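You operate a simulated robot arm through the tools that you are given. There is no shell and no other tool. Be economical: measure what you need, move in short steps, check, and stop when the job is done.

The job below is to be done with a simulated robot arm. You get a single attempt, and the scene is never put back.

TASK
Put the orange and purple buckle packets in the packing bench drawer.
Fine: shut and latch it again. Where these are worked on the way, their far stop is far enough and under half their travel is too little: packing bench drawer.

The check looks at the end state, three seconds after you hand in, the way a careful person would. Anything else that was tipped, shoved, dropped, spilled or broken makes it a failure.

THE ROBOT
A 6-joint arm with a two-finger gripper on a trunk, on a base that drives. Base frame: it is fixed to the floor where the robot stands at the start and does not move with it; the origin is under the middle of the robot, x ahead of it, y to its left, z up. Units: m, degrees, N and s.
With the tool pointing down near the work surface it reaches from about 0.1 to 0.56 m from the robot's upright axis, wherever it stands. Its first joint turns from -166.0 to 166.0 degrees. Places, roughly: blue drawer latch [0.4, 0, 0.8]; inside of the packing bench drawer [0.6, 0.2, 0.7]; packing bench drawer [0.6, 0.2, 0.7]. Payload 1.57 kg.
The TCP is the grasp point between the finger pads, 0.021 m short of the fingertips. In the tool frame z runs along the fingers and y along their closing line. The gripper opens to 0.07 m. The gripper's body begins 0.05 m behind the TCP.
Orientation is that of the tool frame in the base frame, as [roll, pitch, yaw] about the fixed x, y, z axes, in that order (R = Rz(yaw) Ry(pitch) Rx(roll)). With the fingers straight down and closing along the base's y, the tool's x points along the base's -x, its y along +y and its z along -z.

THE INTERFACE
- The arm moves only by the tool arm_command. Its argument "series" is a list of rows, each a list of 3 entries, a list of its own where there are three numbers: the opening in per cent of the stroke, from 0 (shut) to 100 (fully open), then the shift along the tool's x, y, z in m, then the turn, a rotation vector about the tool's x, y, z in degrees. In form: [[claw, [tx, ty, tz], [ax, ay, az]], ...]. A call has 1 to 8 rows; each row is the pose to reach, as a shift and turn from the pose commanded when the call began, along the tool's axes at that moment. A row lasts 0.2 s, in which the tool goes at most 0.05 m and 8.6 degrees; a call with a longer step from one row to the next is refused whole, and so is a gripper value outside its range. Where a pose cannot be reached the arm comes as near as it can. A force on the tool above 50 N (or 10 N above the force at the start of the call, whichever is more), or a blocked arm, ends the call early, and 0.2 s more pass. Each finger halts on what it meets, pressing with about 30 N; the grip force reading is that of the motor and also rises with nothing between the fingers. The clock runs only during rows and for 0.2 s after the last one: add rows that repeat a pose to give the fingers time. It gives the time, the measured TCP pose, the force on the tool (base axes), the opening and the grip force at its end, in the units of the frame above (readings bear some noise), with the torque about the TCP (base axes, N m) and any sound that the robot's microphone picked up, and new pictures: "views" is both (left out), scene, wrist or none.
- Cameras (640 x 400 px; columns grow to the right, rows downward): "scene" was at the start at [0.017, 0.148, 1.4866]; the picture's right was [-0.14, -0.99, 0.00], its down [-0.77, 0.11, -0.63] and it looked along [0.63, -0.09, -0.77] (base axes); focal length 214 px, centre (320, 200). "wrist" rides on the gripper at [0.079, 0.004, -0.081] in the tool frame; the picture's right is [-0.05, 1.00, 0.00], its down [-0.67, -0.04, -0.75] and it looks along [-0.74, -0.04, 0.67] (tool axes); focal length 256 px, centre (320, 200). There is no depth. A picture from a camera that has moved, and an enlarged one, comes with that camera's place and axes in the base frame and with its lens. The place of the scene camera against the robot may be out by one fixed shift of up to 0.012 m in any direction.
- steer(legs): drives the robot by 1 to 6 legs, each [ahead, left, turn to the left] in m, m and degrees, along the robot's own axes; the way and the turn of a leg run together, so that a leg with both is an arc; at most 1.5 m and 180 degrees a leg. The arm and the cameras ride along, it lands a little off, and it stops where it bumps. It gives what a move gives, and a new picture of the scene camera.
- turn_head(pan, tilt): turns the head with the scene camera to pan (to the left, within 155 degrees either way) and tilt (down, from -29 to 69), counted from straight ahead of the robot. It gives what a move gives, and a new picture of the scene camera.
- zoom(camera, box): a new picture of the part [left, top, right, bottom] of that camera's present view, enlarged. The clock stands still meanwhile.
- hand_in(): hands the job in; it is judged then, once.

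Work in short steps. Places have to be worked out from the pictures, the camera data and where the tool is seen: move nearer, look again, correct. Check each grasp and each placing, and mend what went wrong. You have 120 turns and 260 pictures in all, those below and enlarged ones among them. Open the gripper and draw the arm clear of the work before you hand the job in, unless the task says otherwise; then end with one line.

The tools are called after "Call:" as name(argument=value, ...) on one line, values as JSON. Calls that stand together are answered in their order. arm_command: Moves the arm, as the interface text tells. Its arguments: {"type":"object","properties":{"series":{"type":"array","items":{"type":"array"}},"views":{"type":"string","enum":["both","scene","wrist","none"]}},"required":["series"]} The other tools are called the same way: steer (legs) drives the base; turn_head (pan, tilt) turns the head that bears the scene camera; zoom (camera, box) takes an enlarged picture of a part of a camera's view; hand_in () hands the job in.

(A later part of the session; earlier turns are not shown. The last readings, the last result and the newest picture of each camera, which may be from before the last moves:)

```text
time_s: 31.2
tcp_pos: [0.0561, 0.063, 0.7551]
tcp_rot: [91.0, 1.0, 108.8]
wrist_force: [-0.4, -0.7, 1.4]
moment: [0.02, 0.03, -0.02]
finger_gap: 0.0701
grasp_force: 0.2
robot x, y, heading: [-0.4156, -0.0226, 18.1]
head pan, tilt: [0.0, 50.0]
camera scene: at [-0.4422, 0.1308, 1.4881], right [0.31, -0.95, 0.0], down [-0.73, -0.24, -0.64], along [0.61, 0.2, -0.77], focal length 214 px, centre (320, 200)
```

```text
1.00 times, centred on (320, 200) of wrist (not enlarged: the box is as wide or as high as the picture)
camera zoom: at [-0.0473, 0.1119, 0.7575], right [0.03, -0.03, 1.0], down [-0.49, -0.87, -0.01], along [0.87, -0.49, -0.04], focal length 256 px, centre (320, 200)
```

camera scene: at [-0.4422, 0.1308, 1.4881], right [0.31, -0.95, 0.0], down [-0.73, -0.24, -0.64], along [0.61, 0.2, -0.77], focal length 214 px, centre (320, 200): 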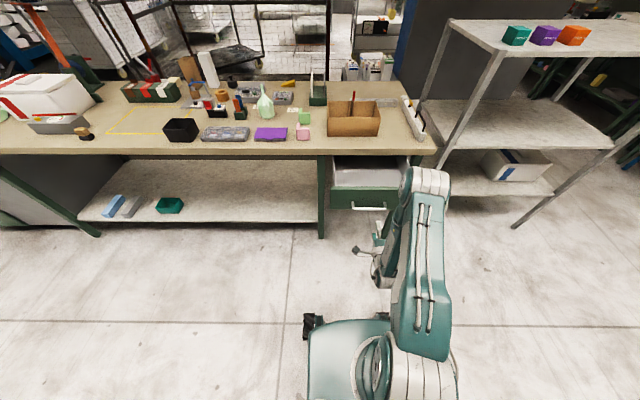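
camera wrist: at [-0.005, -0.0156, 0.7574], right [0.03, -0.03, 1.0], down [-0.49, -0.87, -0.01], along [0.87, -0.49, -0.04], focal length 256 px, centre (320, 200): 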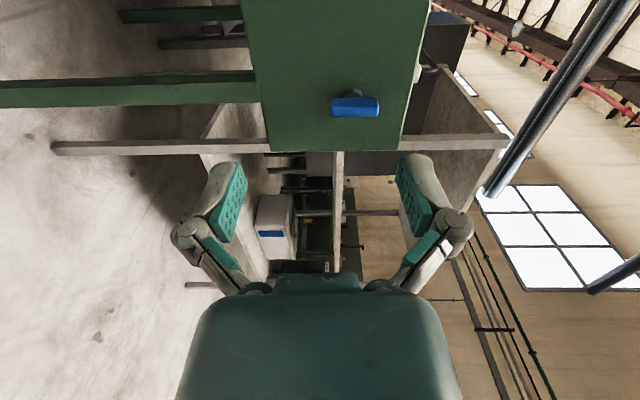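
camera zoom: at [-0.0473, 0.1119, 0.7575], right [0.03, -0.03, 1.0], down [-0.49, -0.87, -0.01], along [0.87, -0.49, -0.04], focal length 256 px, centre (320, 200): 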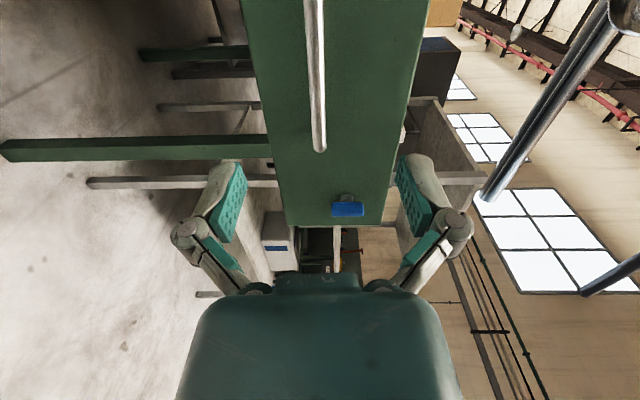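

The handle is centred between the jaws' heights. Advancing 0.10 m.

Call:
arm_command(series=[[100, [0, 0, 0.035], [0, 0, 0]], [100, [0, 0, 0.07], [0, 0, 0]], [100, [0, 0, 0.1], [0, 0, 0]], [100, [0, 0, 0.1], [0, 0, 0]]], views="wrist")

```text
time_s: 32.2
tcp_pos: [0.1517, 0.0782, 0.7543]
tcp_rot: [90.9, 1.4, 109.7]
wrist_force: [-0.6, -0.3, -0.1]
moment: [-0.02, 0.04, -0.04]
finger_gap: 0.0701
grasp_force: 0.0
out of reach, approached as far as the arm can: row 1, 2, 3, 4
robot x, y, heading: [-0.4177, -0.0207, 18.4]
head pan, tilt: [0.0, 50.0]
camera wrist: at [0.0476, 0.1252, 0.7565], right [0.02, -0.02, 1.0], down [-0.48, -0.88, -0.01], along [0.88, -0.48, -0.03], focal length 256 px, centre (320, 200)
```

wrist: 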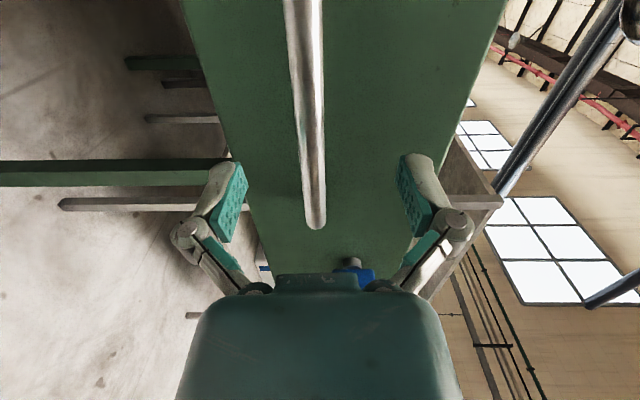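

Handle bar at d≈0.18, z≈0.749. I'll move 13 mm forward, 4 mm down and close.

Call:
arm_command(series=[[100, [0, -0.004, 0.013], [0, 0, 0]], [70, [0, -0.004, 0.013], [0, 0, 0]], [40, [0, -0.004, 0.013], [0, 0, 0]], [15, [0, -0.004, 0.013], [0, 0, 0]], [0, [0, -0.004, 0.013], [0, 0, 0]]], views="wrist")

```text
time_s: 33.4
tcp_pos: [0.1655, 0.0713, 0.7497]
tcp_rot: [90.6, 1.3, 109.4]
wrist_force: [-2.7, 4.7, 14.3]
moment: [0.49, 0.16, 0.9]
finger_gap: 0.0112
grasp_force: 32.3
out of reach, approached as far as the arm can: row 1, 2, 3, 4, 5
robot x, y, heading: [-0.4163, -0.022, 18.5]
head pan, tilt: [0.0, 50.0]
camera wrist: at [0.0618, 0.1195, 0.7526], right [0.02, -0.02, 1.0], down [-0.48, -0.88, -0.01], along [0.88, -0.48, -0.03], focal length 256 px, centre (320, 200)
```

wrist: 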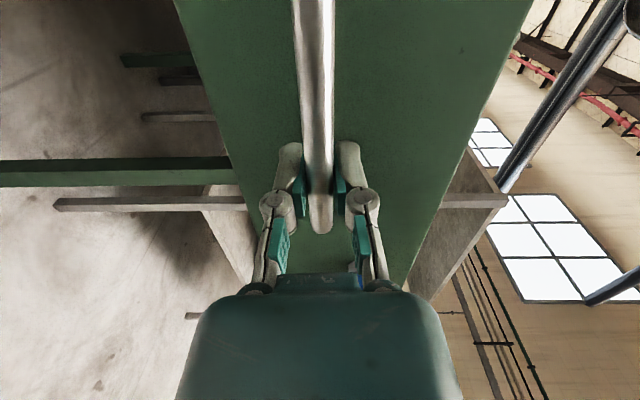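

Handle gripped (gap 11 mm). Pull toward the stop.

Call:
arm_command(series=[[0, [0, 0, -0.02], [0, 0, 0]], [0, [0, 0, -0.04], [0, 0, 0]], [0, [0, 0, -0.06], [0, 0, 0]], [0, [0, 0, -0.08], [0, 0, 0]]])

```text
time_s: 34.4
tcp_pos: [0.0919, 0.0478, 0.7489]
tcp_rot: [90.6, 1.4, 108.6]
wrist_force: [21.4, 11.5, 27.0]
moment: [0.46, 0.11, -0.16]
finger_gap: 0.0111
grasp_force: 32.2
robot x, y, heading: [-0.4117, -0.0217, 18.5]
head pan, tilt: [0.0, 50.0]
camera scene: at [-0.4446, 0.1379, 1.4874], right [0.31, -0.95, 0.0], down [-0.73, -0.24, -0.64], along [0.61, 0.2, -0.77], focal length 214 px, centre (320, 200)
camera wrist: at [-0.0111, 0.0967, 0.7522], right [0.02, -0.02, 1.0], down [-0.49, -0.87, -0.01], along [0.87, -0.49, -0.03], focal length 256 px, centre (320, 200)
```

scene: 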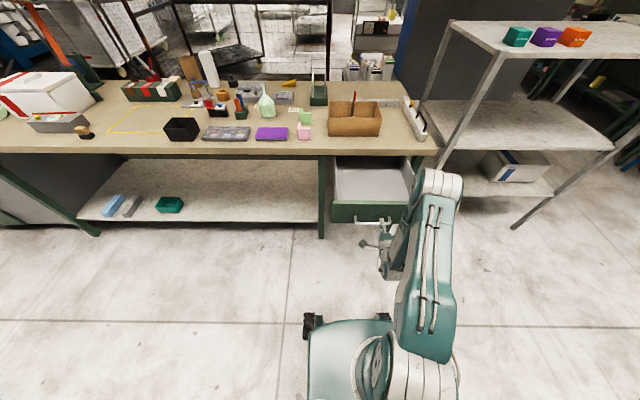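
wrist: 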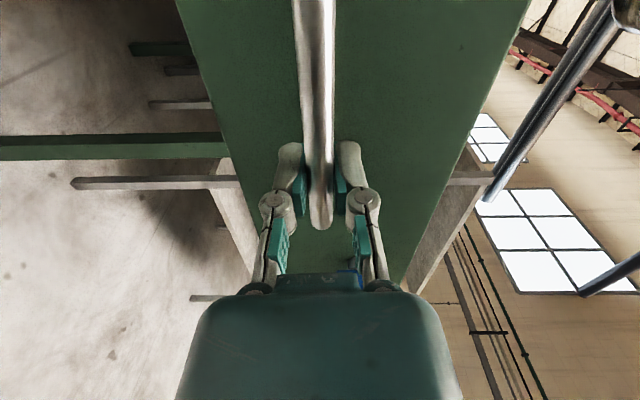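

It came out a further 77 mm, ≈0.30 m in total. I'll pull slightly more to see if it stops.

Call:
arm_command(series=[[0, [0, 0, -0.015], [0, 0, 0]], [0, [0, 0, -0.03], [0, 0, 0]], [0, [0, 0, -0.045], [0, 0, 0]]])

```text
time_s: 35.2
tcp_pos: [0.047, 0.0311, 0.7479]
tcp_rot: [91.2, 1.3, 108.6]
wrist_force: [-0.3, 0.4, -0.2]
moment: [0.0, -0.02, 0.01]
finger_gap: 0.0
grasp_force: 29.1
robot x, y, heading: [-0.4152, -0.0211, 18.2]
head pan, tilt: [0.0, 50.0]
camera scene: at [-0.4448, 0.1366, 1.4874], right [0.31, -0.95, 0.0], down [-0.73, -0.24, -0.64], along [0.61, 0.2, -0.77], focal length 214 px, centre (320, 200)
camera wrist: at [-0.0571, 0.0805, 0.7513], right [0.03, -0.02, 1.0], down [-0.49, -0.87, -0.01], along [0.87, -0.49, -0.04], focal length 256 px, centre (320, 200)
```

scene: 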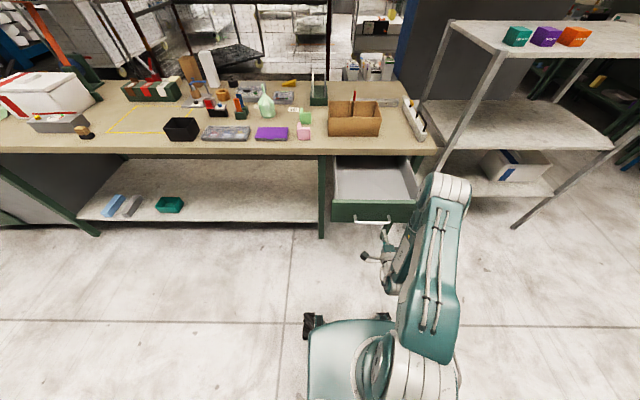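
wrist: 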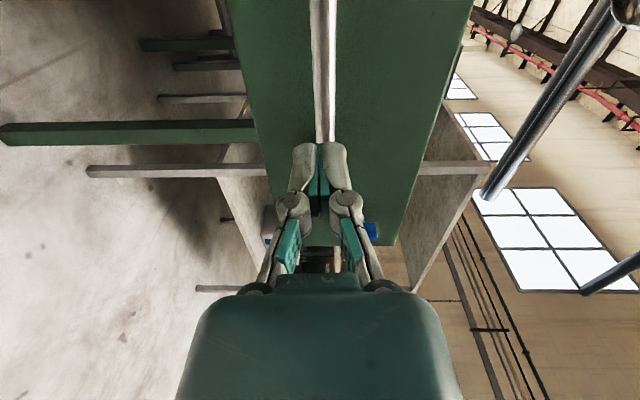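

It slipped at what is the far stop (≈0.29 m out). Now for the packets: raise the arm and pitch the tool down, clear of the drawer.

Call:
arm_command(series=[[50, [0, 0.02, -0.03], [0, 0, 0]], [100, [0, 0.06, -0.03], [8, 0, 0]], [100, [0, 0.1, -0.03], [16, 0, 0]], [100, [0, 0.14, -0.03], [24, 0, 0]], [100, [0, 0.18, -0.03], [32, 0, 0]], [100, [0, 0.22, -0.03], [40, 0, 0]], [100, [0, 0.26, -0.03], [48, 0, 0]], [100, [0, 0.3, -0.03], [56, 0, 0]]], views="none")

Call:
steer(legs=[[0, -0.7, 0]])

```text
time_s: 37.2
tcp_pos: [0.0358, 0.0711, 1.0771]
tcp_rot: [134.7, -10.0, 112.4]
wrist_force: [0.6, -0.6, -0.3]
moment: [0.0, 0.01, -0.04]
finger_gap: 0.07
grasp_force: 0.0
out of reach, approached as far as the arm can: row 3, 4, 5
robot x, y, heading: [-0.4144, -0.0175, 18.3]
head pan, tilt: [0.0, 50.0]
stopped in row 8: the arm was blocked; the commanded pose is now the measured one
```

```text
time_s: 41.0
tcp_pos: [0.2551, -0.586, 1.0772]
tcp_rot: [134.9, -9.9, 112.5]
wrist_force: [0.3, 0.6, -0.4]
moment: [-0.03, 0.03, -0.02]
finger_gap: 0.0701
grasp_force: 0.1
robot x, y, heading: [-0.1921, -0.6813, 18.3]
head pan, tilt: [0.0, 50.0]
camera scene: at [-0.2265, -0.5209, 1.487], right [0.32, -0.95, 0.0], down [-0.73, -0.25, -0.64], along [0.61, 0.2, -0.77], focal length 214 px, centre (320, 200)
```

scene: 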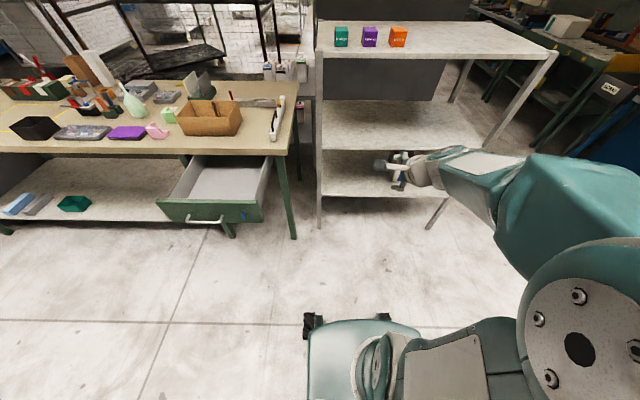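

The arm has swung its elbow to the right but is clear. I'll zoom on the packets and check the wrist view.

Call:
zoom(camera="scene", box=[300, 10, 460, 110])

Call:
zoom(camera="wrist", box=[0, 0, 640, 400])

```text
4.00 times, centred on (380, 60) of scene
camera zoom: at [-0.2265, -0.5209, 1.487], right [0.32, -0.95, 0.0], down [-0.73, -0.25, -0.64], along [0.61, 0.2, -0.77], focal length 858 px, centre (80, 760)
```

zoom: 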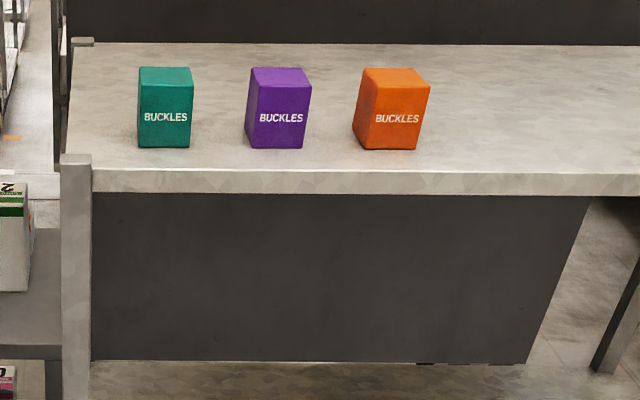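

```text
1.00 times, centred on (320, 200) of wrist (not enlarged: the box is as wide or as high as the picture)
camera zoom: at [0.1777, -0.5445, 1.1488], right [0.72, 0.11, 0.69], down [-0.23, -0.9, 0.38], along [0.66, -0.43, -0.62], focal length 256 px, centre (320, 200)
```

zoom: 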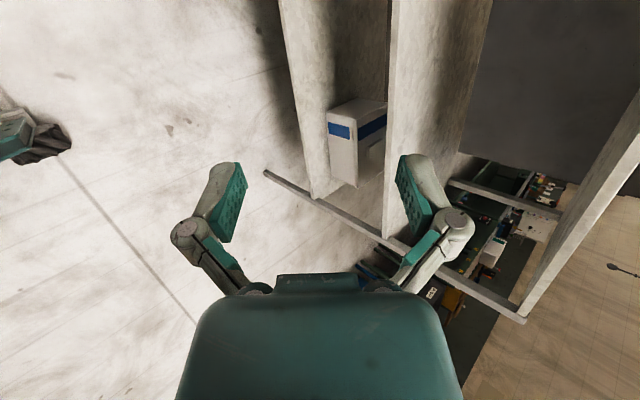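

The packets look like ~5 cm cubes: purple centre ≈(d 0.63, l −0.61), orange ≈(d 0.62, l −0.72), standing on z≈1.23. I'll raise the arm first.

Call:
arm_command(series=[[100, [0.008, 0.0276, -0.028], [0, 0, 0]], [100, [0.016, 0.055, -0.056], [0, 0, 0]], [100, [0.0245, 0.083, -0.084], [0, 0, 0]], [100, [0.033, 0.11, -0.112], [0, 0, 0]], [100, [0.041, 0.138, -0.14], [0, 0, 0]], [100, [0.05, 0.165, -0.168], [0, 0, 0]], [100, [0.061, 0.2, -0.21], [0, 0, 0]]])

```text
refused: row 7 steps farther than a row can; nothing moved
```

Call:
arm_command(series=[[100, [0.008, 0.0276, -0.028], [0, 0, 0]], [100, [0.016, 0.055, -0.056], [0, 0, 0]], [100, [0.0245, 0.083, -0.084], [0, 0, 0]], [100, [0.033, 0.11, -0.112], [0, 0, 0]], [100, [0.041, 0.138, -0.14], [0, 0, 0]], [100, [0.05, 0.165, -0.168], [0, 0, 0]], [100, [0.056, 0.185, -0.19], [0, 0, 0]]])

```text
time_s: 42.6
tcp_pos: [0.2476, -0.5832, 1.3495]
tcp_rot: [135.0, -10.1, 112.5]
wrist_force: [-0.9, -0.6, -0.8]
moment: [0.0, 0.01, -0.01]
finger_gap: 0.0702
grasp_force: 0.0
robot x, y, heading: [-0.188, -0.6799, 18.4]
head pan, tilt: [0.0, 50.0]
camera scene: at [-0.2258, -0.5235, 1.4873], right [0.32, -0.95, 0.0], down [-0.73, -0.24, -0.64], along [0.61, 0.2, -0.77], focal length 214 px, centre (320, 200)
camera wrist: at [0.1695, -0.5415, 1.4219], right [0.72, 0.11, 0.69], down [-0.23, -0.9, 0.38], along [0.66, -0.43, -0.62], focal length 256 px, centre (320, 200)
```

scene: 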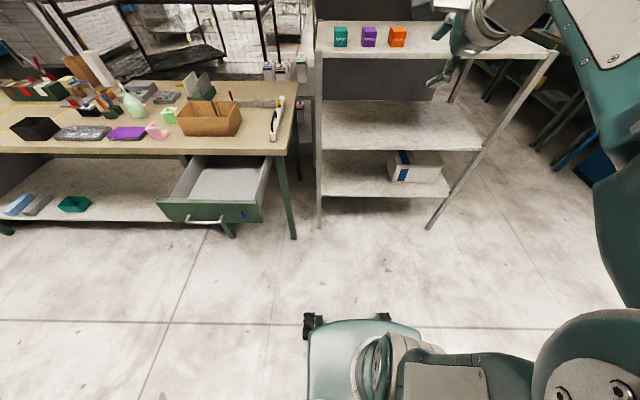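
wrist: 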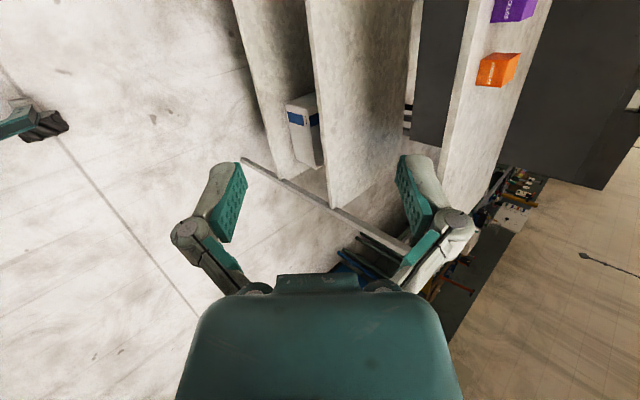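

The height works. Now rotate the tool to point straight down, closing along the shelf depth.

Call:
arm_command(series=[[100, [0, 0, 0], [7.4, -2, -0.5]], [100, [0, 0, 0], [14.9, -4, -1.1]], [100, [0, 0, 0], [22.3, -6, -1.6]], [100, [0, 0, 0], [29.7, -8, -2.1]], [100, [0, 0, 0], [37.2, -10, -2.7]], [100, [0, 0, 0], [44.6, -12, -3.2]], [100, [0, 0, 0], [44.6, -12, -3.2]]])

```text
time_s: 44.2
tcp_pos: [0.2477, -0.5815, 1.348]
tcp_rot: [179.8, 2.0, 110.9]
wrist_force: [0.6, -0.2, 0.8]
moment: [0.0, -0.04, -0.03]
finger_gap: 0.0699
grasp_force: 0.1
robot x, y, heading: [-0.1908, -0.6818, 18.5]
head pan, tilt: [0.0, 50.0]
camera scene: at [-0.225, -0.523, 1.4873], right [0.32, -0.95, 0.0], down [-0.73, -0.24, -0.64], along [0.61, 0.2, -0.77], focal length 214 px, centre (320, 200)
camera wrist: at [0.222, -0.5026, 1.4252], right [0.95, 0.31, 0.01], down [0.19, -0.61, 0.77], along [0.24, -0.73, -0.64], focal length 256 px, centre (320, 200)
```

scene: 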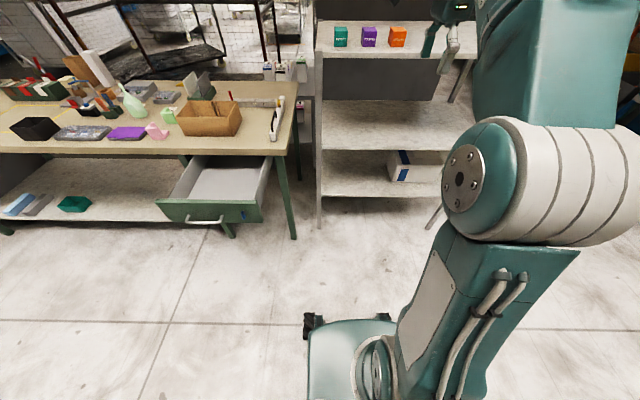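
wrist: 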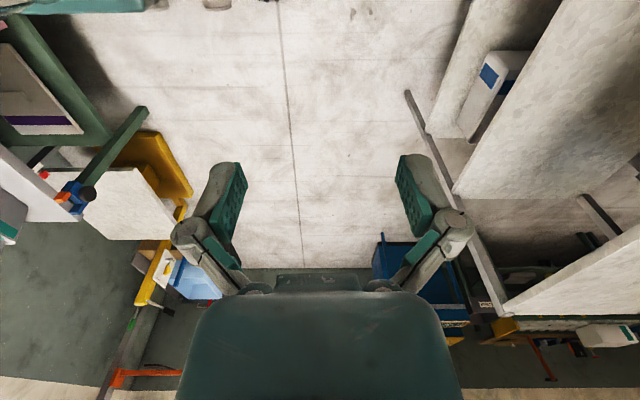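

Tool is straight down at z 1.348, above packet height. Drive forward 0.40 m toward the shelf.

Call:
steer(legs=[[0.4, 0, 0]])

Call:
zoom(camera="wrist", box=[0, 0, 640, 400])

```text
time_s: 46.7
tcp_pos: [0.631, -0.4541, 1.3472]
tcp_rot: [179.6, 2.0, 110.8]
wrist_force: [0.5, -0.8, 0.3]
moment: [0.03, 0.02, -0.05]
finger_gap: 0.07
grasp_force: 0.0
robot x, y, heading: [0.1858, -0.5542, 18.5]
head pan, tilt: [0.0, 50.0]
camera scene: at [0.1564, -0.3953, 1.4873], right [0.32, -0.95, 0.0], down [-0.73, -0.24, -0.64], along [0.61, 0.2, -0.77], focal length 214 px, centre (320, 200)
```

scene: 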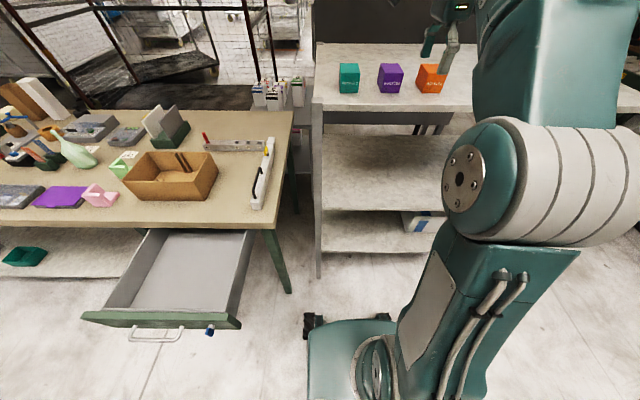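

```text
1.00 times, centred on (320, 200) of wrist (not enlarged: the box is as wide or as high as the picture)
camera zoom: at [0.6036, -0.3759, 1.4251], right [0.95, 0.3, 0.01], down [0.19, -0.61, 0.77], along [0.24, -0.73, -0.64], focal length 256 px, centre (320, 200)
```

zoom: 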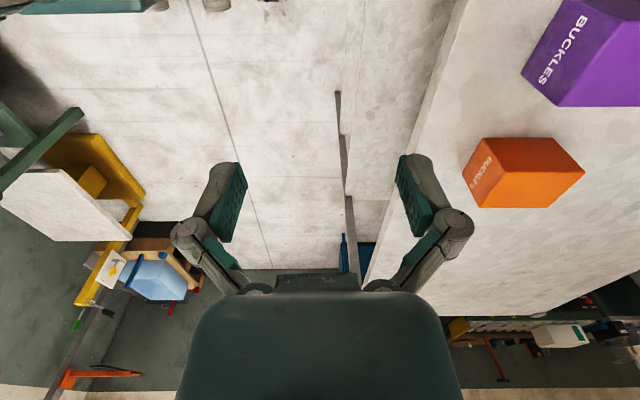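

Packets are ahead and to the right as expected. I'll drive 0.10 m closer.

Call:
steer(legs=[[0.1, 0, 0]])

Call:
zoom(camera="wrist", box=[0, 0, 640, 400])

```text
time_s: 47.8
tcp_pos: [0.7237, -0.4232, 1.3476]
tcp_rot: [179.7, 2.0, 110.7]
wrist_force: [0.4, -0.4, 0.7]
moment: [0.01, 0.0, -0.01]
finger_gap: 0.0697
grasp_force: 0.1
robot x, y, heading: [0.2789, -0.5242, 18.0]
head pan, tilt: [0.0, 50.0]
camera scene: at [0.2506, -0.3642, 1.4873], right [0.31, -0.95, 0.0], down [-0.73, -0.24, -0.64], along [0.61, 0.2, -0.77], focal length 214 px, centre (320, 200)
```

scene: 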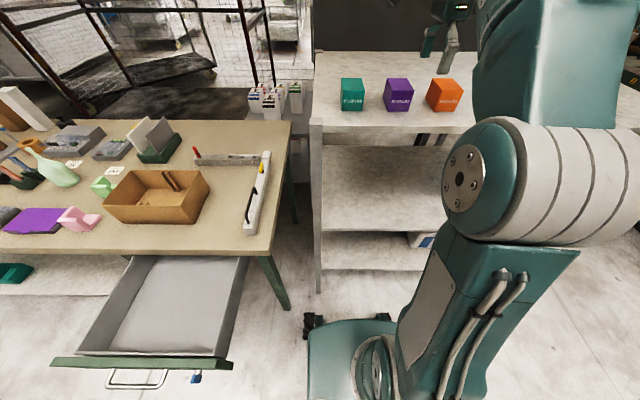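

```text
1.00 times, centred on (320, 200) of wrist (not enlarged: the box is as wide or as high as the picture)
camera zoom: at [0.6979, -0.346, 1.425], right [0.95, 0.3, 0.01], down [0.19, -0.61, 0.77], along [0.24, -0.73, -0.64], focal length 256 px, centre (320, 200)
```

zoom: 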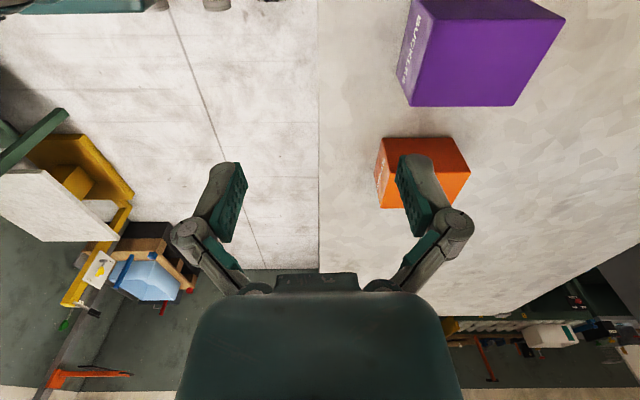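

From the wrist view the packets are about 65 mm deep × 48 mm wide × 48 mm high, so I must grip across the width. I'll rotate the tool −88° so the jaws close sideways and the camera looks forward.

Call:
arm_command(series=[[100, [0, 0, 0], [0, 0, -8.2]], [100, [0, 0, 0], [0, 0, -16.4]], [100, [0, 0, 0], [0, 0, -24.6]], [100, [0, 0, 0], [0, 0, -32.8]], [100, [0, 0, 0], [0, 0, -41]], [100, [0, 0, 0], [0, 0, -49.2]], [100, [0, 0, 0], [0, 0, -57.4]], [100, [0, 0, 0], [0, 0, -65.6]]], views="none")

Call:
arm_command(series=[[100, [0, 0, 0], [0, 0, -7.6]], [100, [0, 0, 0], [0, 0, -15.2]], [100, [0, 0, 0], [0, 0, -22.2]], [100, [0, 0, 0], [0, 0, -22.2]]])

```text
time_s: 49.6
tcp_pos: [0.7241, -0.4243, 1.3467]
tcp_rot: [-178.4, 1.1, 176.4]
wrist_force: [-0.3, -0.4, -0.2]
moment: [0.02, -0.04, 0.01]
finger_gap: 0.0701
grasp_force: 0.1
robot x, y, heading: [0.2795, -0.5244, 18.2]
head pan, tilt: [0.0, 50.0]
```

```text
time_s: 50.6
tcp_pos: [0.7238, -0.4248, 1.3467]
tcp_rot: [-177.9, 0.4, -161.6]
wrist_force: [-0.3, -0.7, -0.7]
moment: [0.01, -0.01, -0.01]
finger_gap: 0.0702
grasp_force: 0.0
robot x, y, heading: [0.2829, -0.5237, 18.4]
head pan, tilt: [0.0, 50.0]
camera scene: at [0.2506, -0.3641, 1.4873], right [0.31, -0.95, 0.0], down [-0.73, -0.24, -0.64], along [0.61, 0.2, -0.77], focal length 214 px, centre (320, 200)
camera wrist: at [0.645, -0.4431, 1.4271], right [-0.27, 0.96, -0.03], down [0.63, 0.2, 0.75], along [0.73, 0.18, -0.66], focal length 256 px, centre (320, 200)
```

scene: 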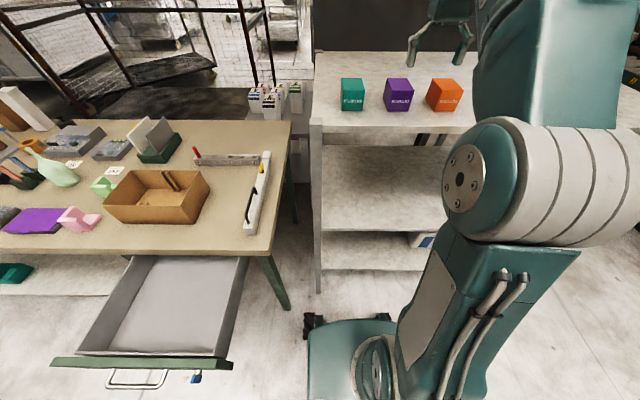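
wrist: 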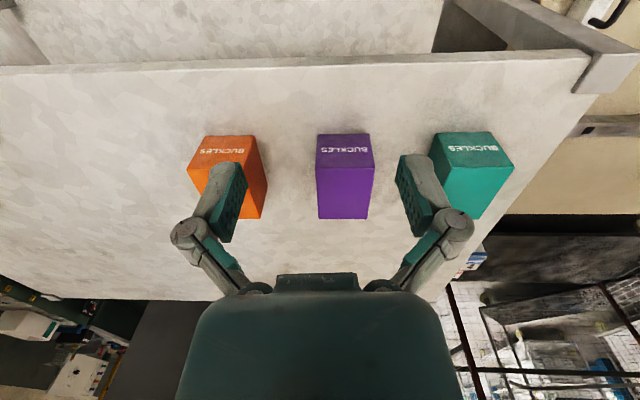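

Clear view: purple's centre is 85 mm ahead and 15 mm left of the TCP, with its top at z≈1.277. I'll move above it.

Call:
arm_command(series=[[100, [-0.03, 0.005, 0], [0, 0, 0]], [100, [-0.06, 0.01, 0], [0, 0, 0]], [100, [-0.085, 0.015, 0], [0, 0, 0]], [100, [-0.085, 0.015, 0], [0, 0, 0]]])

```text
time_s: 51.6
tcp_pos: [0.7826, -0.3876, 1.3183]
tcp_rot: [-178.0, 0.5, -161.6]
wrist_force: [-0.4, 0.1, 0.3]
moment: [-0.01, -0.01, 0.0]
finger_gap: 0.0701
grasp_force: 0.0
out of reach, approached as far as the arm can: row 1, 2, 3, 4
robot x, y, heading: [0.2839, -0.5224, 18.4]
head pan, tilt: [0.0, 50.0]
camera scene: at [0.251, -0.3638, 1.4873], right [0.31, -0.95, 0.0], down [-0.73, -0.24, -0.64], along [0.61, 0.2, -0.77], focal length 214 px, centre (320, 200)
camera wrist: at [0.7038, -0.4054, 1.3979], right [-0.26, 0.96, -0.03], down [0.63, 0.2, 0.75], along [0.73, 0.18, -0.66], focal length 256 px, centre (320, 200)
```

scene: 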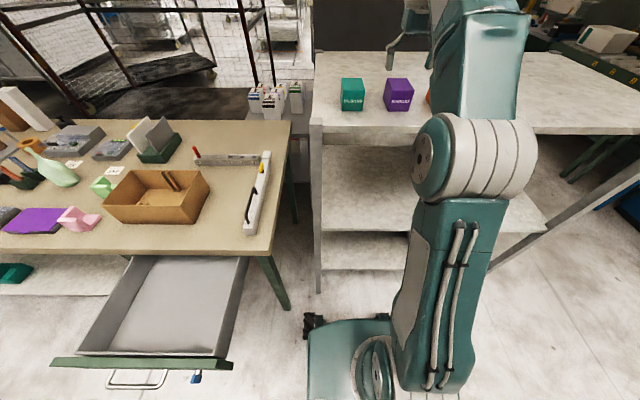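
wrist: 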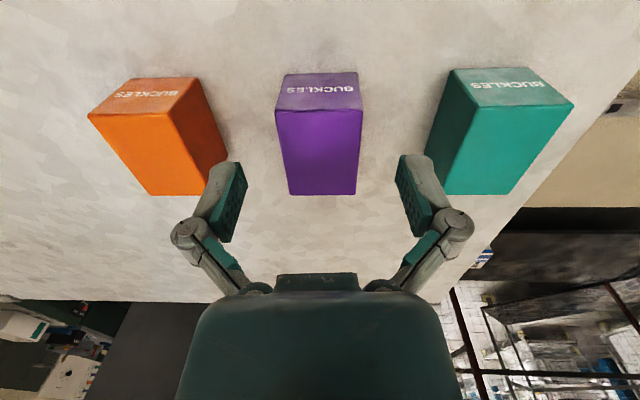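

Laterally aligned, but at the edge of reach. I'll nudge the base forward 0.025 m and then look before descending.

Call:
steer(legs=[[0.025, 0, 0]])

Call:
arm_command(series=[[100, [0, 0, 0.02], [0, 0, 0]], [100, [0, 0, 0.04], [0, 0, 0]], [100, [0, 0, 0.06], [0, 0, 0]], [100, [0, 0, 0.06], [0, 0, 0]]])

```text
time_s: 52.5
tcp_pos: [0.8057, -0.3801, 1.3178]
tcp_rot: [-178.0, 0.5, -161.6]
wrist_force: [-0.1, -0.3, 0.2]
moment: [0.0, 0.01, 0.0]
finger_gap: 0.0701
grasp_force: 0.0
robot x, y, heading: [0.3066, -0.5151, 18.4]
head pan, tilt: [0.0, 50.0]
camera scene: at [0.2741, -0.3563, 1.4873], right [0.31, -0.95, 0.0], down [-0.73, -0.24, -0.64], along [0.61, 0.2, -0.77], focal length 214 px, centre (320, 200)
```

scene: 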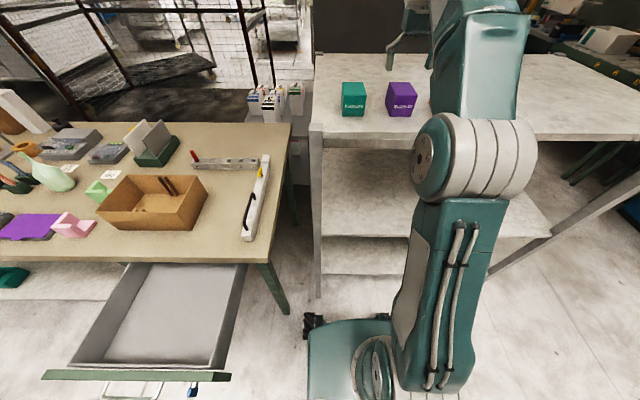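

```text
time_s: 53.5
tcp_pos: [0.8075, -0.3789, 1.2578]
tcp_rot: [-178.0, 0.5, -161.5]
wrist_force: [0.1, -0.2, 0.7]
moment: [0.01, 0.0, 0.0]
finger_gap: 0.07
grasp_force: 0.1
robot x, y, heading: [0.308, -0.5184, 18.2]
head pan, tilt: [0.0, 50.0]
camera scene: at [0.274, -0.3563, 1.4873], right [0.31, -0.95, 0.0], down [-0.73, -0.24, -0.64], along [0.61, 0.2, -0.77], focal length 214 px, centre (320, 200)
camera wrist: at [0.7281, -0.3983, 1.3377], right [-0.26, 0.96, -0.03], down [0.63, 0.2, 0.75], along [0.73, 0.18, -0.66], focal length 256 px, centre (320, 200)
```

scene: 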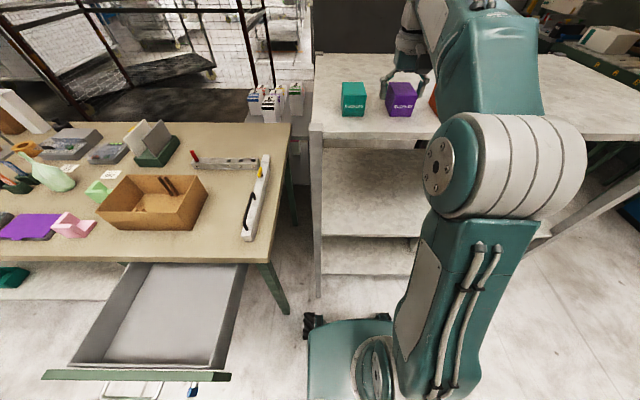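
wrist: 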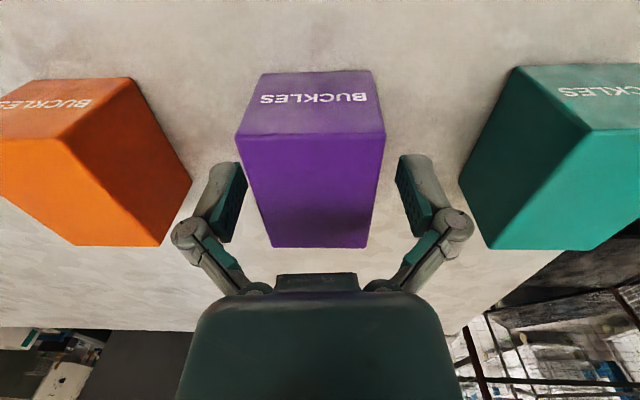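

The fingers straddle the purple packet. Close.

Call:
arm_command(series=[[80, [0, 0, 0], [0, 0, 0]], [65, [0, 0, 0], [0, 0, 0]], [50, [0, 0, 0], [0, 0, 0]], [45, [0, 0, 0], [0, 0, 0]], [45, [0, 0, 0], [0, 0, 0]]], views="wrist")

```text
time_s: 54.6
tcp_pos: [0.8071, -0.3795, 1.2581]
tcp_rot: [-178.0, 0.5, -161.6]
wrist_force: [0.3, 0.3, 8.5]
moment: [0.22, 0.14, -0.01]
finger_gap: 0.0495
grasp_force: 29.8
robot x, y, heading: [0.3064, -0.5138, 18.5]
head pan, tilt: [0.0, 50.0]
camera wrist: at [0.728, -0.3984, 1.3381], right [-0.26, 0.96, -0.03], down [0.63, 0.2, 0.75], along [0.73, 0.18, -0.66], focal length 256 px, centre (320, 200)
```

wrist: 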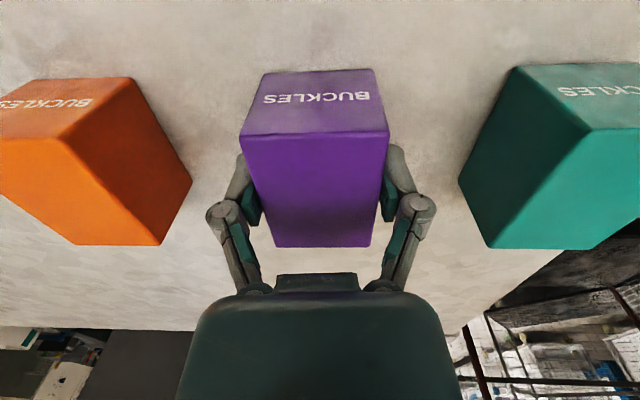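

Gripped at 49.5 mm. Lift while easing back.

Call:
arm_command(series=[[40, [0, 0, -0.02], [0, 0, 0]], [40, [0.0, 0, -0.04], [0, 0, 0]], [40, [0.03, 0, -0.06], [0, 0, 0]], [40, [0.06, 0, -0.09], [0, 0, 0]], [40, [0.08, 0, -0.1], [0, 0, 0]]])

```text
time_s: 55.9
tcp_pos: [0.7272, -0.404, 1.356]
tcp_rot: [-178.0, 0.5, -161.5]
wrist_force: [-0.4, 0.4, -1.4]
moment: [-0.01, 0.02, 0.03]
finger_gap: 0.0496
grasp_force: 29.7
robot x, y, heading: [0.3028, -0.5141, 18.4]
head pan, tilt: [0.0, 50.0]
camera scene: at [0.2737, -0.3564, 1.4873], right [0.31, -0.95, 0.0], down [-0.73, -0.24, -0.64], along [0.61, 0.2, -0.77], focal length 214 px, centre (320, 200)
camera wrist: at [0.6477, -0.4223, 1.4355], right [-0.26, 0.96, -0.03], down [0.63, 0.2, 0.75], along [0.73, 0.18, -0.66], focal length 256 px, centre (320, 200)
```

scene: 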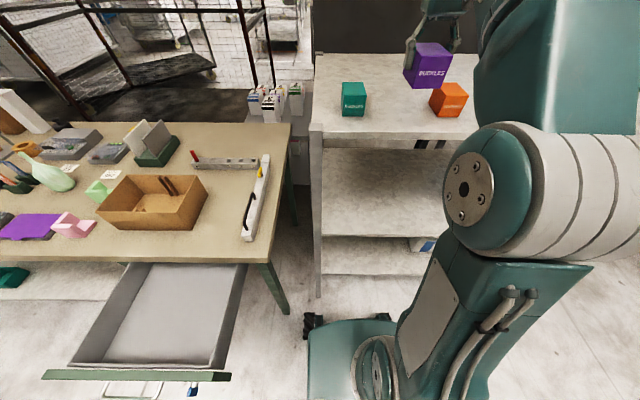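
wrist: 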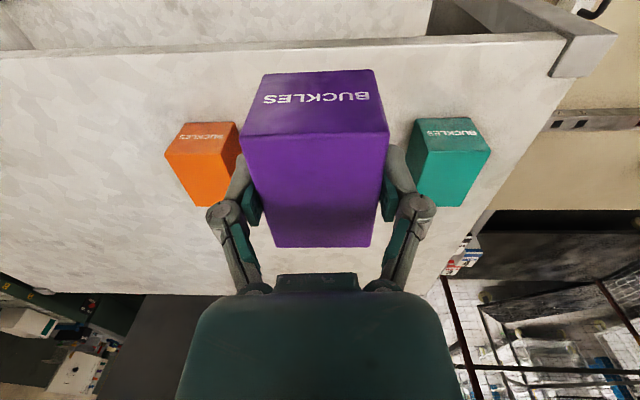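

Purple is held securely. Drive back, then left to the open drawer at height.

Call:
steer(legs=[[-0.45, 0, 0], [0, 0.594, 0]])

```text
time_s: 61.5
tcp_pos: [0.1268, 0.0037, 1.3558]
tcp_rot: [-178.3, 0.6, -161.8]
wrist_force: [-0.3, 0.2, -1.5]
moment: [0.0, -0.03, -0.03]
finger_gap: 0.0496
grasp_force: 29.7
robot x, y, heading: [-0.2958, -0.1012, 17.9]
head pan, tilt: [0.0, 50.0]
camera scene: at [-0.3267, 0.0513, 1.4877], right [0.31, -0.95, 0.0], down [-0.73, -0.24, -0.64], along [0.61, 0.2, -0.77], focal length 214 px, centre (320, 200)
```

scene: 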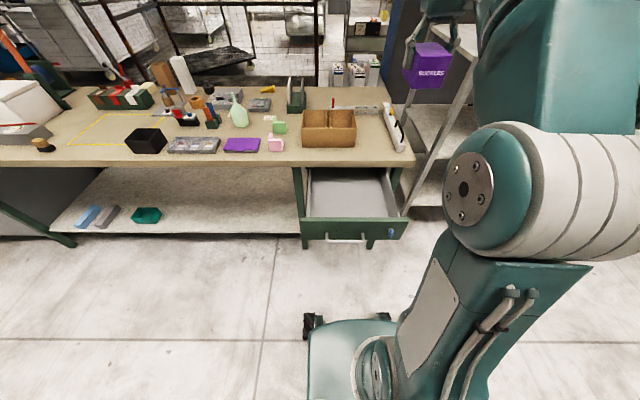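

Forward 0.12 m with the base, then a view from the wrist.

Call:
steer(legs=[[0.12, 0, 0]])

Call:
arm_command(series=[[40, [-0.02, 0, 0.045], [0, 0, 0]], [40, [-0.04, 0, 0.09], [0, 0, 0]], [40, [-0.05, 0, 0.13], [0, 0, 0]], [40, [-0.05, 0, 0.175], [0, 0, 0]], [40, [-0.05, 0, 0.22], [0, 0, 0]], [40, [-0.05, 0, 0.265], [0, 0, 0]], [40, [-0.05, 0, 0.31], [0, 0, 0]], [40, [-0.05, 0, 0.35], [0, 0, 0]]])

```text
time_s: 62.7
tcp_pos: [0.2403, 0.0447, 1.3557]
tcp_rot: [-178.0, 0.6, -161.8]
wrist_force: [-0.5, 0.2, -1.0]
moment: [0.0, 0.04, 0.0]
finger_gap: 0.0495
grasp_force: 30.5
robot x, y, heading: [-0.1832, -0.0628, 18.0]
head pan, tilt: [0.0, 50.0]
camera scene: at [-0.2128, 0.0927, 1.4873], right [0.31, -0.95, 0.0], down [-0.73, -0.24, -0.64], along [0.61, 0.2, -0.77], focal length 214 px, centre (320, 200)
```

scene: 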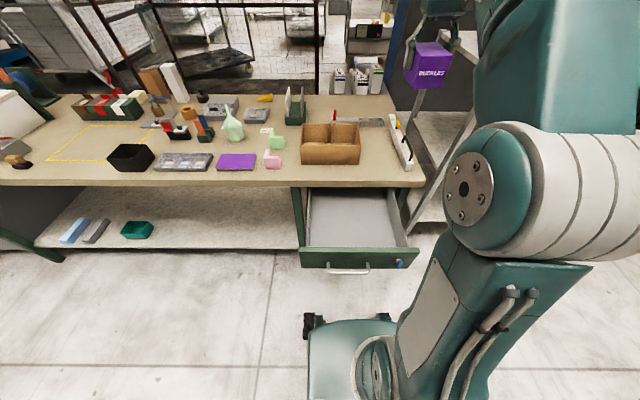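

```text
time_s: 64.5
tcp_pos: [0.2938, 0.0452, 1.0083]
tcp_rot: [-177.9, 0.6, -161.8]
wrist_force: [-0.3, -0.6, -1.8]
moment: [0.0, 0.01, 0.04]
finger_gap: 0.0492
grasp_force: 30.6
robot x, y, heading: [-0.1798, -0.0651, 18.0]
head pan, tilt: [0.0, 50.0]
camera scene: at [-0.2126, 0.0926, 1.4873], right [0.31, -0.95, 0.0], down [-0.73, -0.24, -0.64], along [0.61, 0.2, -0.77], focal length 214 px, centre (320, 200)
camera wrist: at [0.2141, 0.0265, 1.0877], right [-0.26, 0.96, -0.03], down [0.63, 0.2, 0.75], along [0.73, 0.18, -0.66], focal length 256 px, centre (320, 200)
```

scene: 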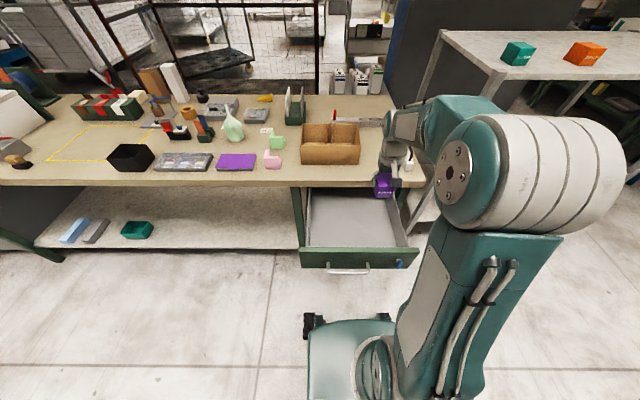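
wrist: 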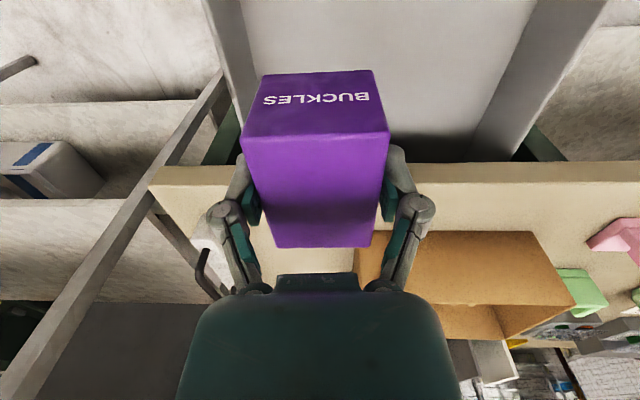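

Purple is over the drawer (l −0.05). I'll move 25 mm deeper and descend to just above the floor.

Call:
arm_command(series=[[40, [-0.025, 0, 0.04], [0, 0, 0]], [40, [-0.025, 0, 0.08], [0, 0, 0]], [40, [-0.025, 0, 0.12], [0, 0, 0]], [40, [-0.025, 0, 0.16], [0, 0, 0]], [40, [-0.025, 0, 0.2], [0, 0, 0]], [40, [-0.025, 0, 0.24], [0, 0, 0]], [40, [-0.025, 0, 0.26], [0, 0, 0]]])

```text
time_s: 66.1
tcp_pos: [0.3256, 0.0499, 0.7456]
tcp_rot: [-178.0, 0.7, -161.8]
wrist_force: [0.8, 1.8, 13.6]
moment: [0.38, 0.07, -0.05]
finger_gap: 0.0498
grasp_force: 30.7
robot x, y, heading: [-0.1791, -0.0652, 18.0]
head pan, tilt: [0.0, 50.0]
camera scene: at [-0.2131, 0.0931, 1.4873], right [0.31, -0.95, 0.0], down [-0.73, -0.24, -0.64], along [0.61, 0.2, -0.77], focal length 214 px, centre (320, 200)
camera wrist: at [0.2465, 0.0311, 0.8254], right [-0.26, 0.96, -0.03], down [0.63, 0.2, 0.75], along [0.73, 0.17, -0.66], focal length 256 px, centre (320, 200)
```

scene: 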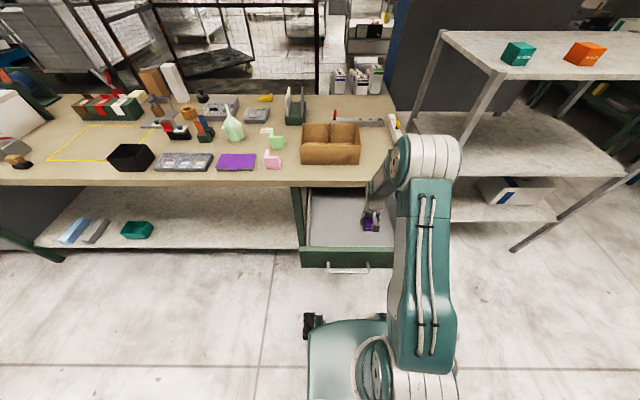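
wrist: 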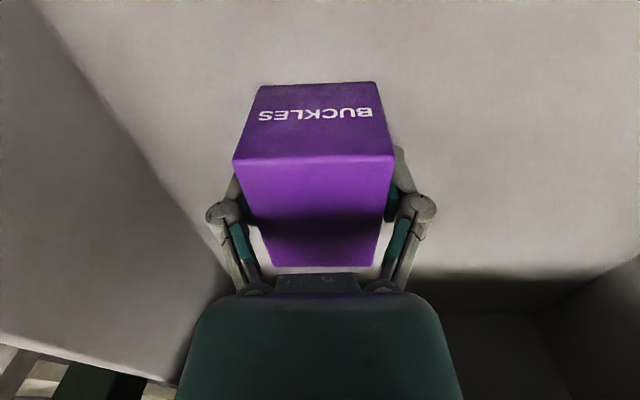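

Contact with the drawer floor (13 N upward). Release and lift.

Call:
arm_command(series=[[60, [0, 0, 0], [0, 0, 0]], [85, [0, 0, 0], [0, 0, 0]], [85, [0, 0, -0.03], [0, 0, 0]], [85, [0, 0, -0.07], [0, 0, 0]], [85, [0, 0, -0.11], [0, 0, 0]], [85, [0, 0, -0.15], [0, 0, 0]]], views="wrist")

```text
time_s: 67.5
tcp_pos: [0.3227, 0.0528, 0.8984]
tcp_rot: [-178.1, 0.5, -161.8]
wrist_force: [-0.1, 0.5, 0.3]
moment: [0.01, -0.03, -0.02]
finger_gap: 0.0597
grasp_force: 0.0
robot x, y, heading: [-0.1843, -0.0654, 18.4]
head pan, tilt: [0.0, 50.0]
camera wrist: at [0.2437, 0.0342, 0.9788], right [-0.26, 0.96, -0.03], down [0.63, 0.2, 0.75], along [0.73, 0.17, -0.66], focal length 256 px, centre (320, 200)
```

wrist: 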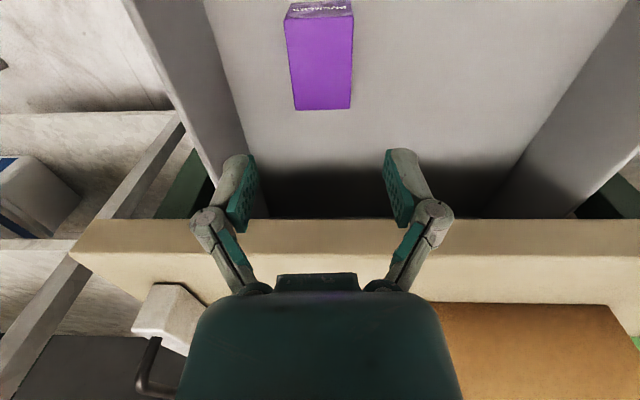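

Purple sits upright in the drawer. Raise to travel height and fully open the gripper.

Call:
arm_command(series=[[100, [0, 0, -0.048], [0, 0, 0]], [100, [0, 0, -0.096], [0, 0, 0]], [100, [0, 0, -0.144], [0, 0, 0]], [100, [0.01, 0, -0.19], [0, 0, 0]], [100, [0.025, 0, -0.235], [0, 0, 0]], [100, [0.04, 0, -0.28], [0, 0, 0]], [100, [0.055, 0, -0.325], [0, 0, 0]], [100, [0.07, 0, -0.37], [0, 0, 0]]], views="none")

Call:
arm_command(series=[[100, [0, 0, -0.04], [0, 0, 0]], [100, [0, 0, -0.075], [0, 0, 0]], [100, [0, 0, -0.085], [0, 0, 0]]], views="none")

Call:
steer(legs=[[-0.2, 0, 0], [0, -0.664, 0]])

```text
time_s: 69.3
tcp_pos: [0.2456, 0.0452, 1.2671]
tcp_rot: [-178.0, 0.5, -161.8]
wrist_force: [1.6, 0.2, -0.4]
moment: [-0.03, 0.03, 0.0]
finger_gap: 0.0701
grasp_force: 0.0
robot x, y, heading: [-0.1844, -0.0666, 18.0]
head pan, tilt: [0.0, 50.0]
```

```text
time_s: 70.1
tcp_pos: [0.2455, 0.044, 1.3516]
tcp_rot: [-178.0, 0.6, -161.9]
wrist_force: [0.6, 0.1, -0.5]
moment: [0.0, -0.01, -0.01]
finger_gap: 0.0702
grasp_force: 0.0
robot x, y, heading: [-0.1813, -0.0652, 18.4]
head pan, tilt: [0.0, 50.0]
```

```text
time_s: 75.0
tcp_pos: [0.2608, -0.648, 1.352]
tcp_rot: [-177.9, 0.7, -161.7]
wrist_force: [-0.4, 0.8, -0.7]
moment: [-0.04, -0.01, 0.01]
finger_gap: 0.0698
grasp_force: 0.1
robot x, y, heading: [-0.1654, -0.7584, 18.1]
head pan, tilt: [0.0, 50.0]
camera scene: at [-0.1967, -0.5983, 1.487], right [0.31, -0.95, 0.0], down [-0.73, -0.24, -0.64], along [0.61, 0.2, -0.77], focal length 214 px, centre (320, 200)
```

scene: 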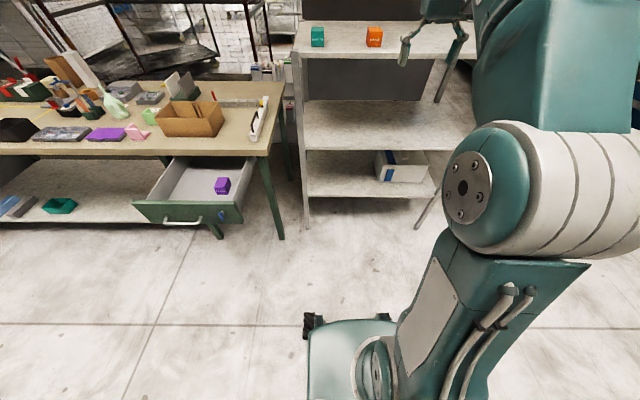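

Drive forward to the shelf, aligned with the orange packet.

Call:
steer(legs=[[0.52, -0.02, 0]])

Call:
zoom(camera="wrist", box=[0, 0, 640, 400])

```text
time_s: 78.0
tcp_pos: [0.7628, -0.512, 1.3511]
tcp_rot: [-178.0, 0.7, -162.3]
wrist_force: [0.3, 0.1, 0.7]
moment: [0.03, 0.01, -0.01]
finger_gap: 0.0699
grasp_force: 0.1
robot x, y, heading: [0.3374, -0.6219, 17.5]
head pan, tilt: [0.0, 50.0]
camera scene: at [0.3064, -0.4597, 1.4873], right [0.3, -0.95, 0.0], down [-0.73, -0.23, -0.64], along [0.61, 0.19, -0.77], focal length 214 px, centre (320, 200)
```

scene: 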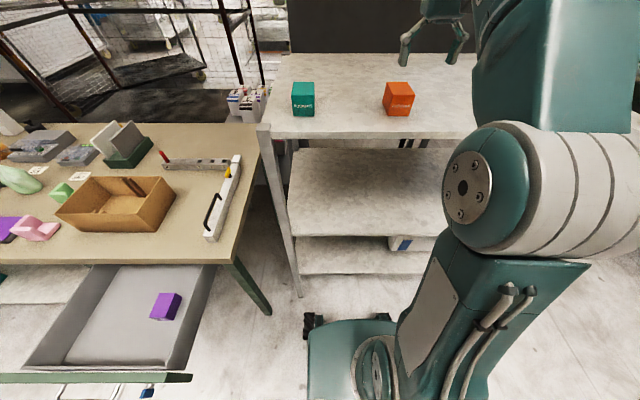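

```text
1.00 times, centred on (320, 200) of wrist (not enlarged: the box is as wide or as high as the picture)
camera zoom: at [0.6841, -0.5304, 1.4316], right [-0.25, 0.97, -0.03], down [0.63, 0.19, 0.75], along [0.73, 0.17, -0.66], focal length 256 px, centre (320, 200)
```

zoom: 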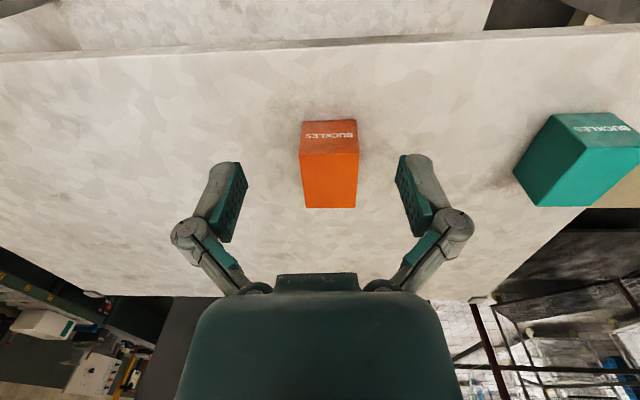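

Orange centre is 75 mm ahead and laterally aligned. Move above it while dipping slightly.

Call:
arm_command(series=[[100, [-0.03, 0.001, 0.01], [0, 0, 0]], [100, [-0.06, 0.001, 0.02], [0, 0, 0]], [100, [-0.076, 0.001, 0.028], [0, 0, 0]], [100, [-0.076, 0.001, 0.028], [0, 0, 0]]], views="wrist")

```text
time_s: 79.0
tcp_pos: [0.8332, -0.4885, 1.3229]
tcp_rot: [-178.0, 0.8, -162.2]
wrist_force: [0.6, 1.0, -0.6]
moment: [0.02, -0.05, -0.01]
finger_gap: 0.0702
grasp_force: 0.0
robot x, y, heading: [0.3355, -0.6215, 17.6]
head pan, tilt: [0.0, 50.0]
camera wrist: at [0.7543, -0.5068, 1.4016], right [-0.25, 0.97, -0.03], down [0.63, 0.19, 0.75], along [0.74, 0.17, -0.66], focal length 256 px, centre (320, 200)
```

wrist: 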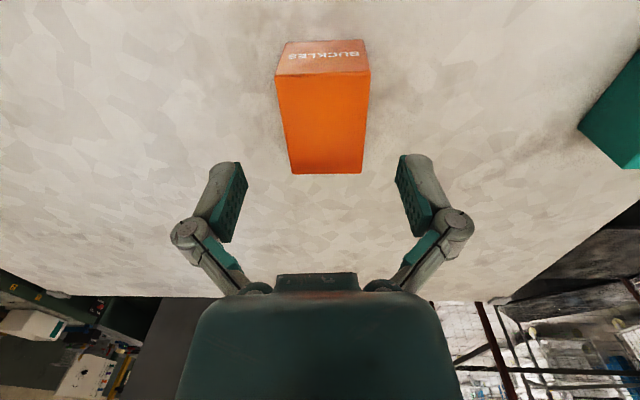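

Aligned with clearance on both sides. Descend to z≈1.258 and close.

Call:
arm_command(series=[[100, [0, 0.001, 0.03], [0, 0, 0]], [100, [0, 0.001, 0.05], [0, 0, 0]], [100, [0, 0.001, 0.065], [0, 0, 0]], [100, [0, 0.001, 0.065], [0, 0, 0]], [75, [0, 0.001, 0.065], [0, 0, 0]], [55, [0, 0.001, 0.065], [0, 0, 0]], [45, [0, 0.001, 0.065], [0, 0, 0]], [45, [0, 0.001, 0.065], [0, 0, 0]]], views="wrist")

```text
time_s: 80.8
tcp_pos: [0.8352, -0.4908, 1.261]
tcp_rot: [-178.0, 0.6, -162.3]
wrist_force: [-0.2, 0.1, 7.3]
moment: [0.21, 0.11, 0.03]
finger_gap: 0.0497
grasp_force: 30.2
robot x, y, heading: [0.3381, -0.6171, 17.7]
head pan, tilt: [0.0, 50.0]
camera wrist: at [0.756, -0.5073, 1.339], right [-0.25, 0.97, -0.03], down [0.63, 0.19, 0.75], along [0.73, 0.17, -0.66], focal length 256 px, centre (320, 200)
```

wrist: 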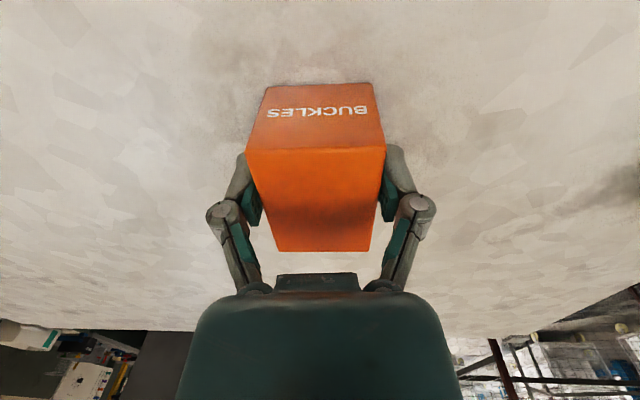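

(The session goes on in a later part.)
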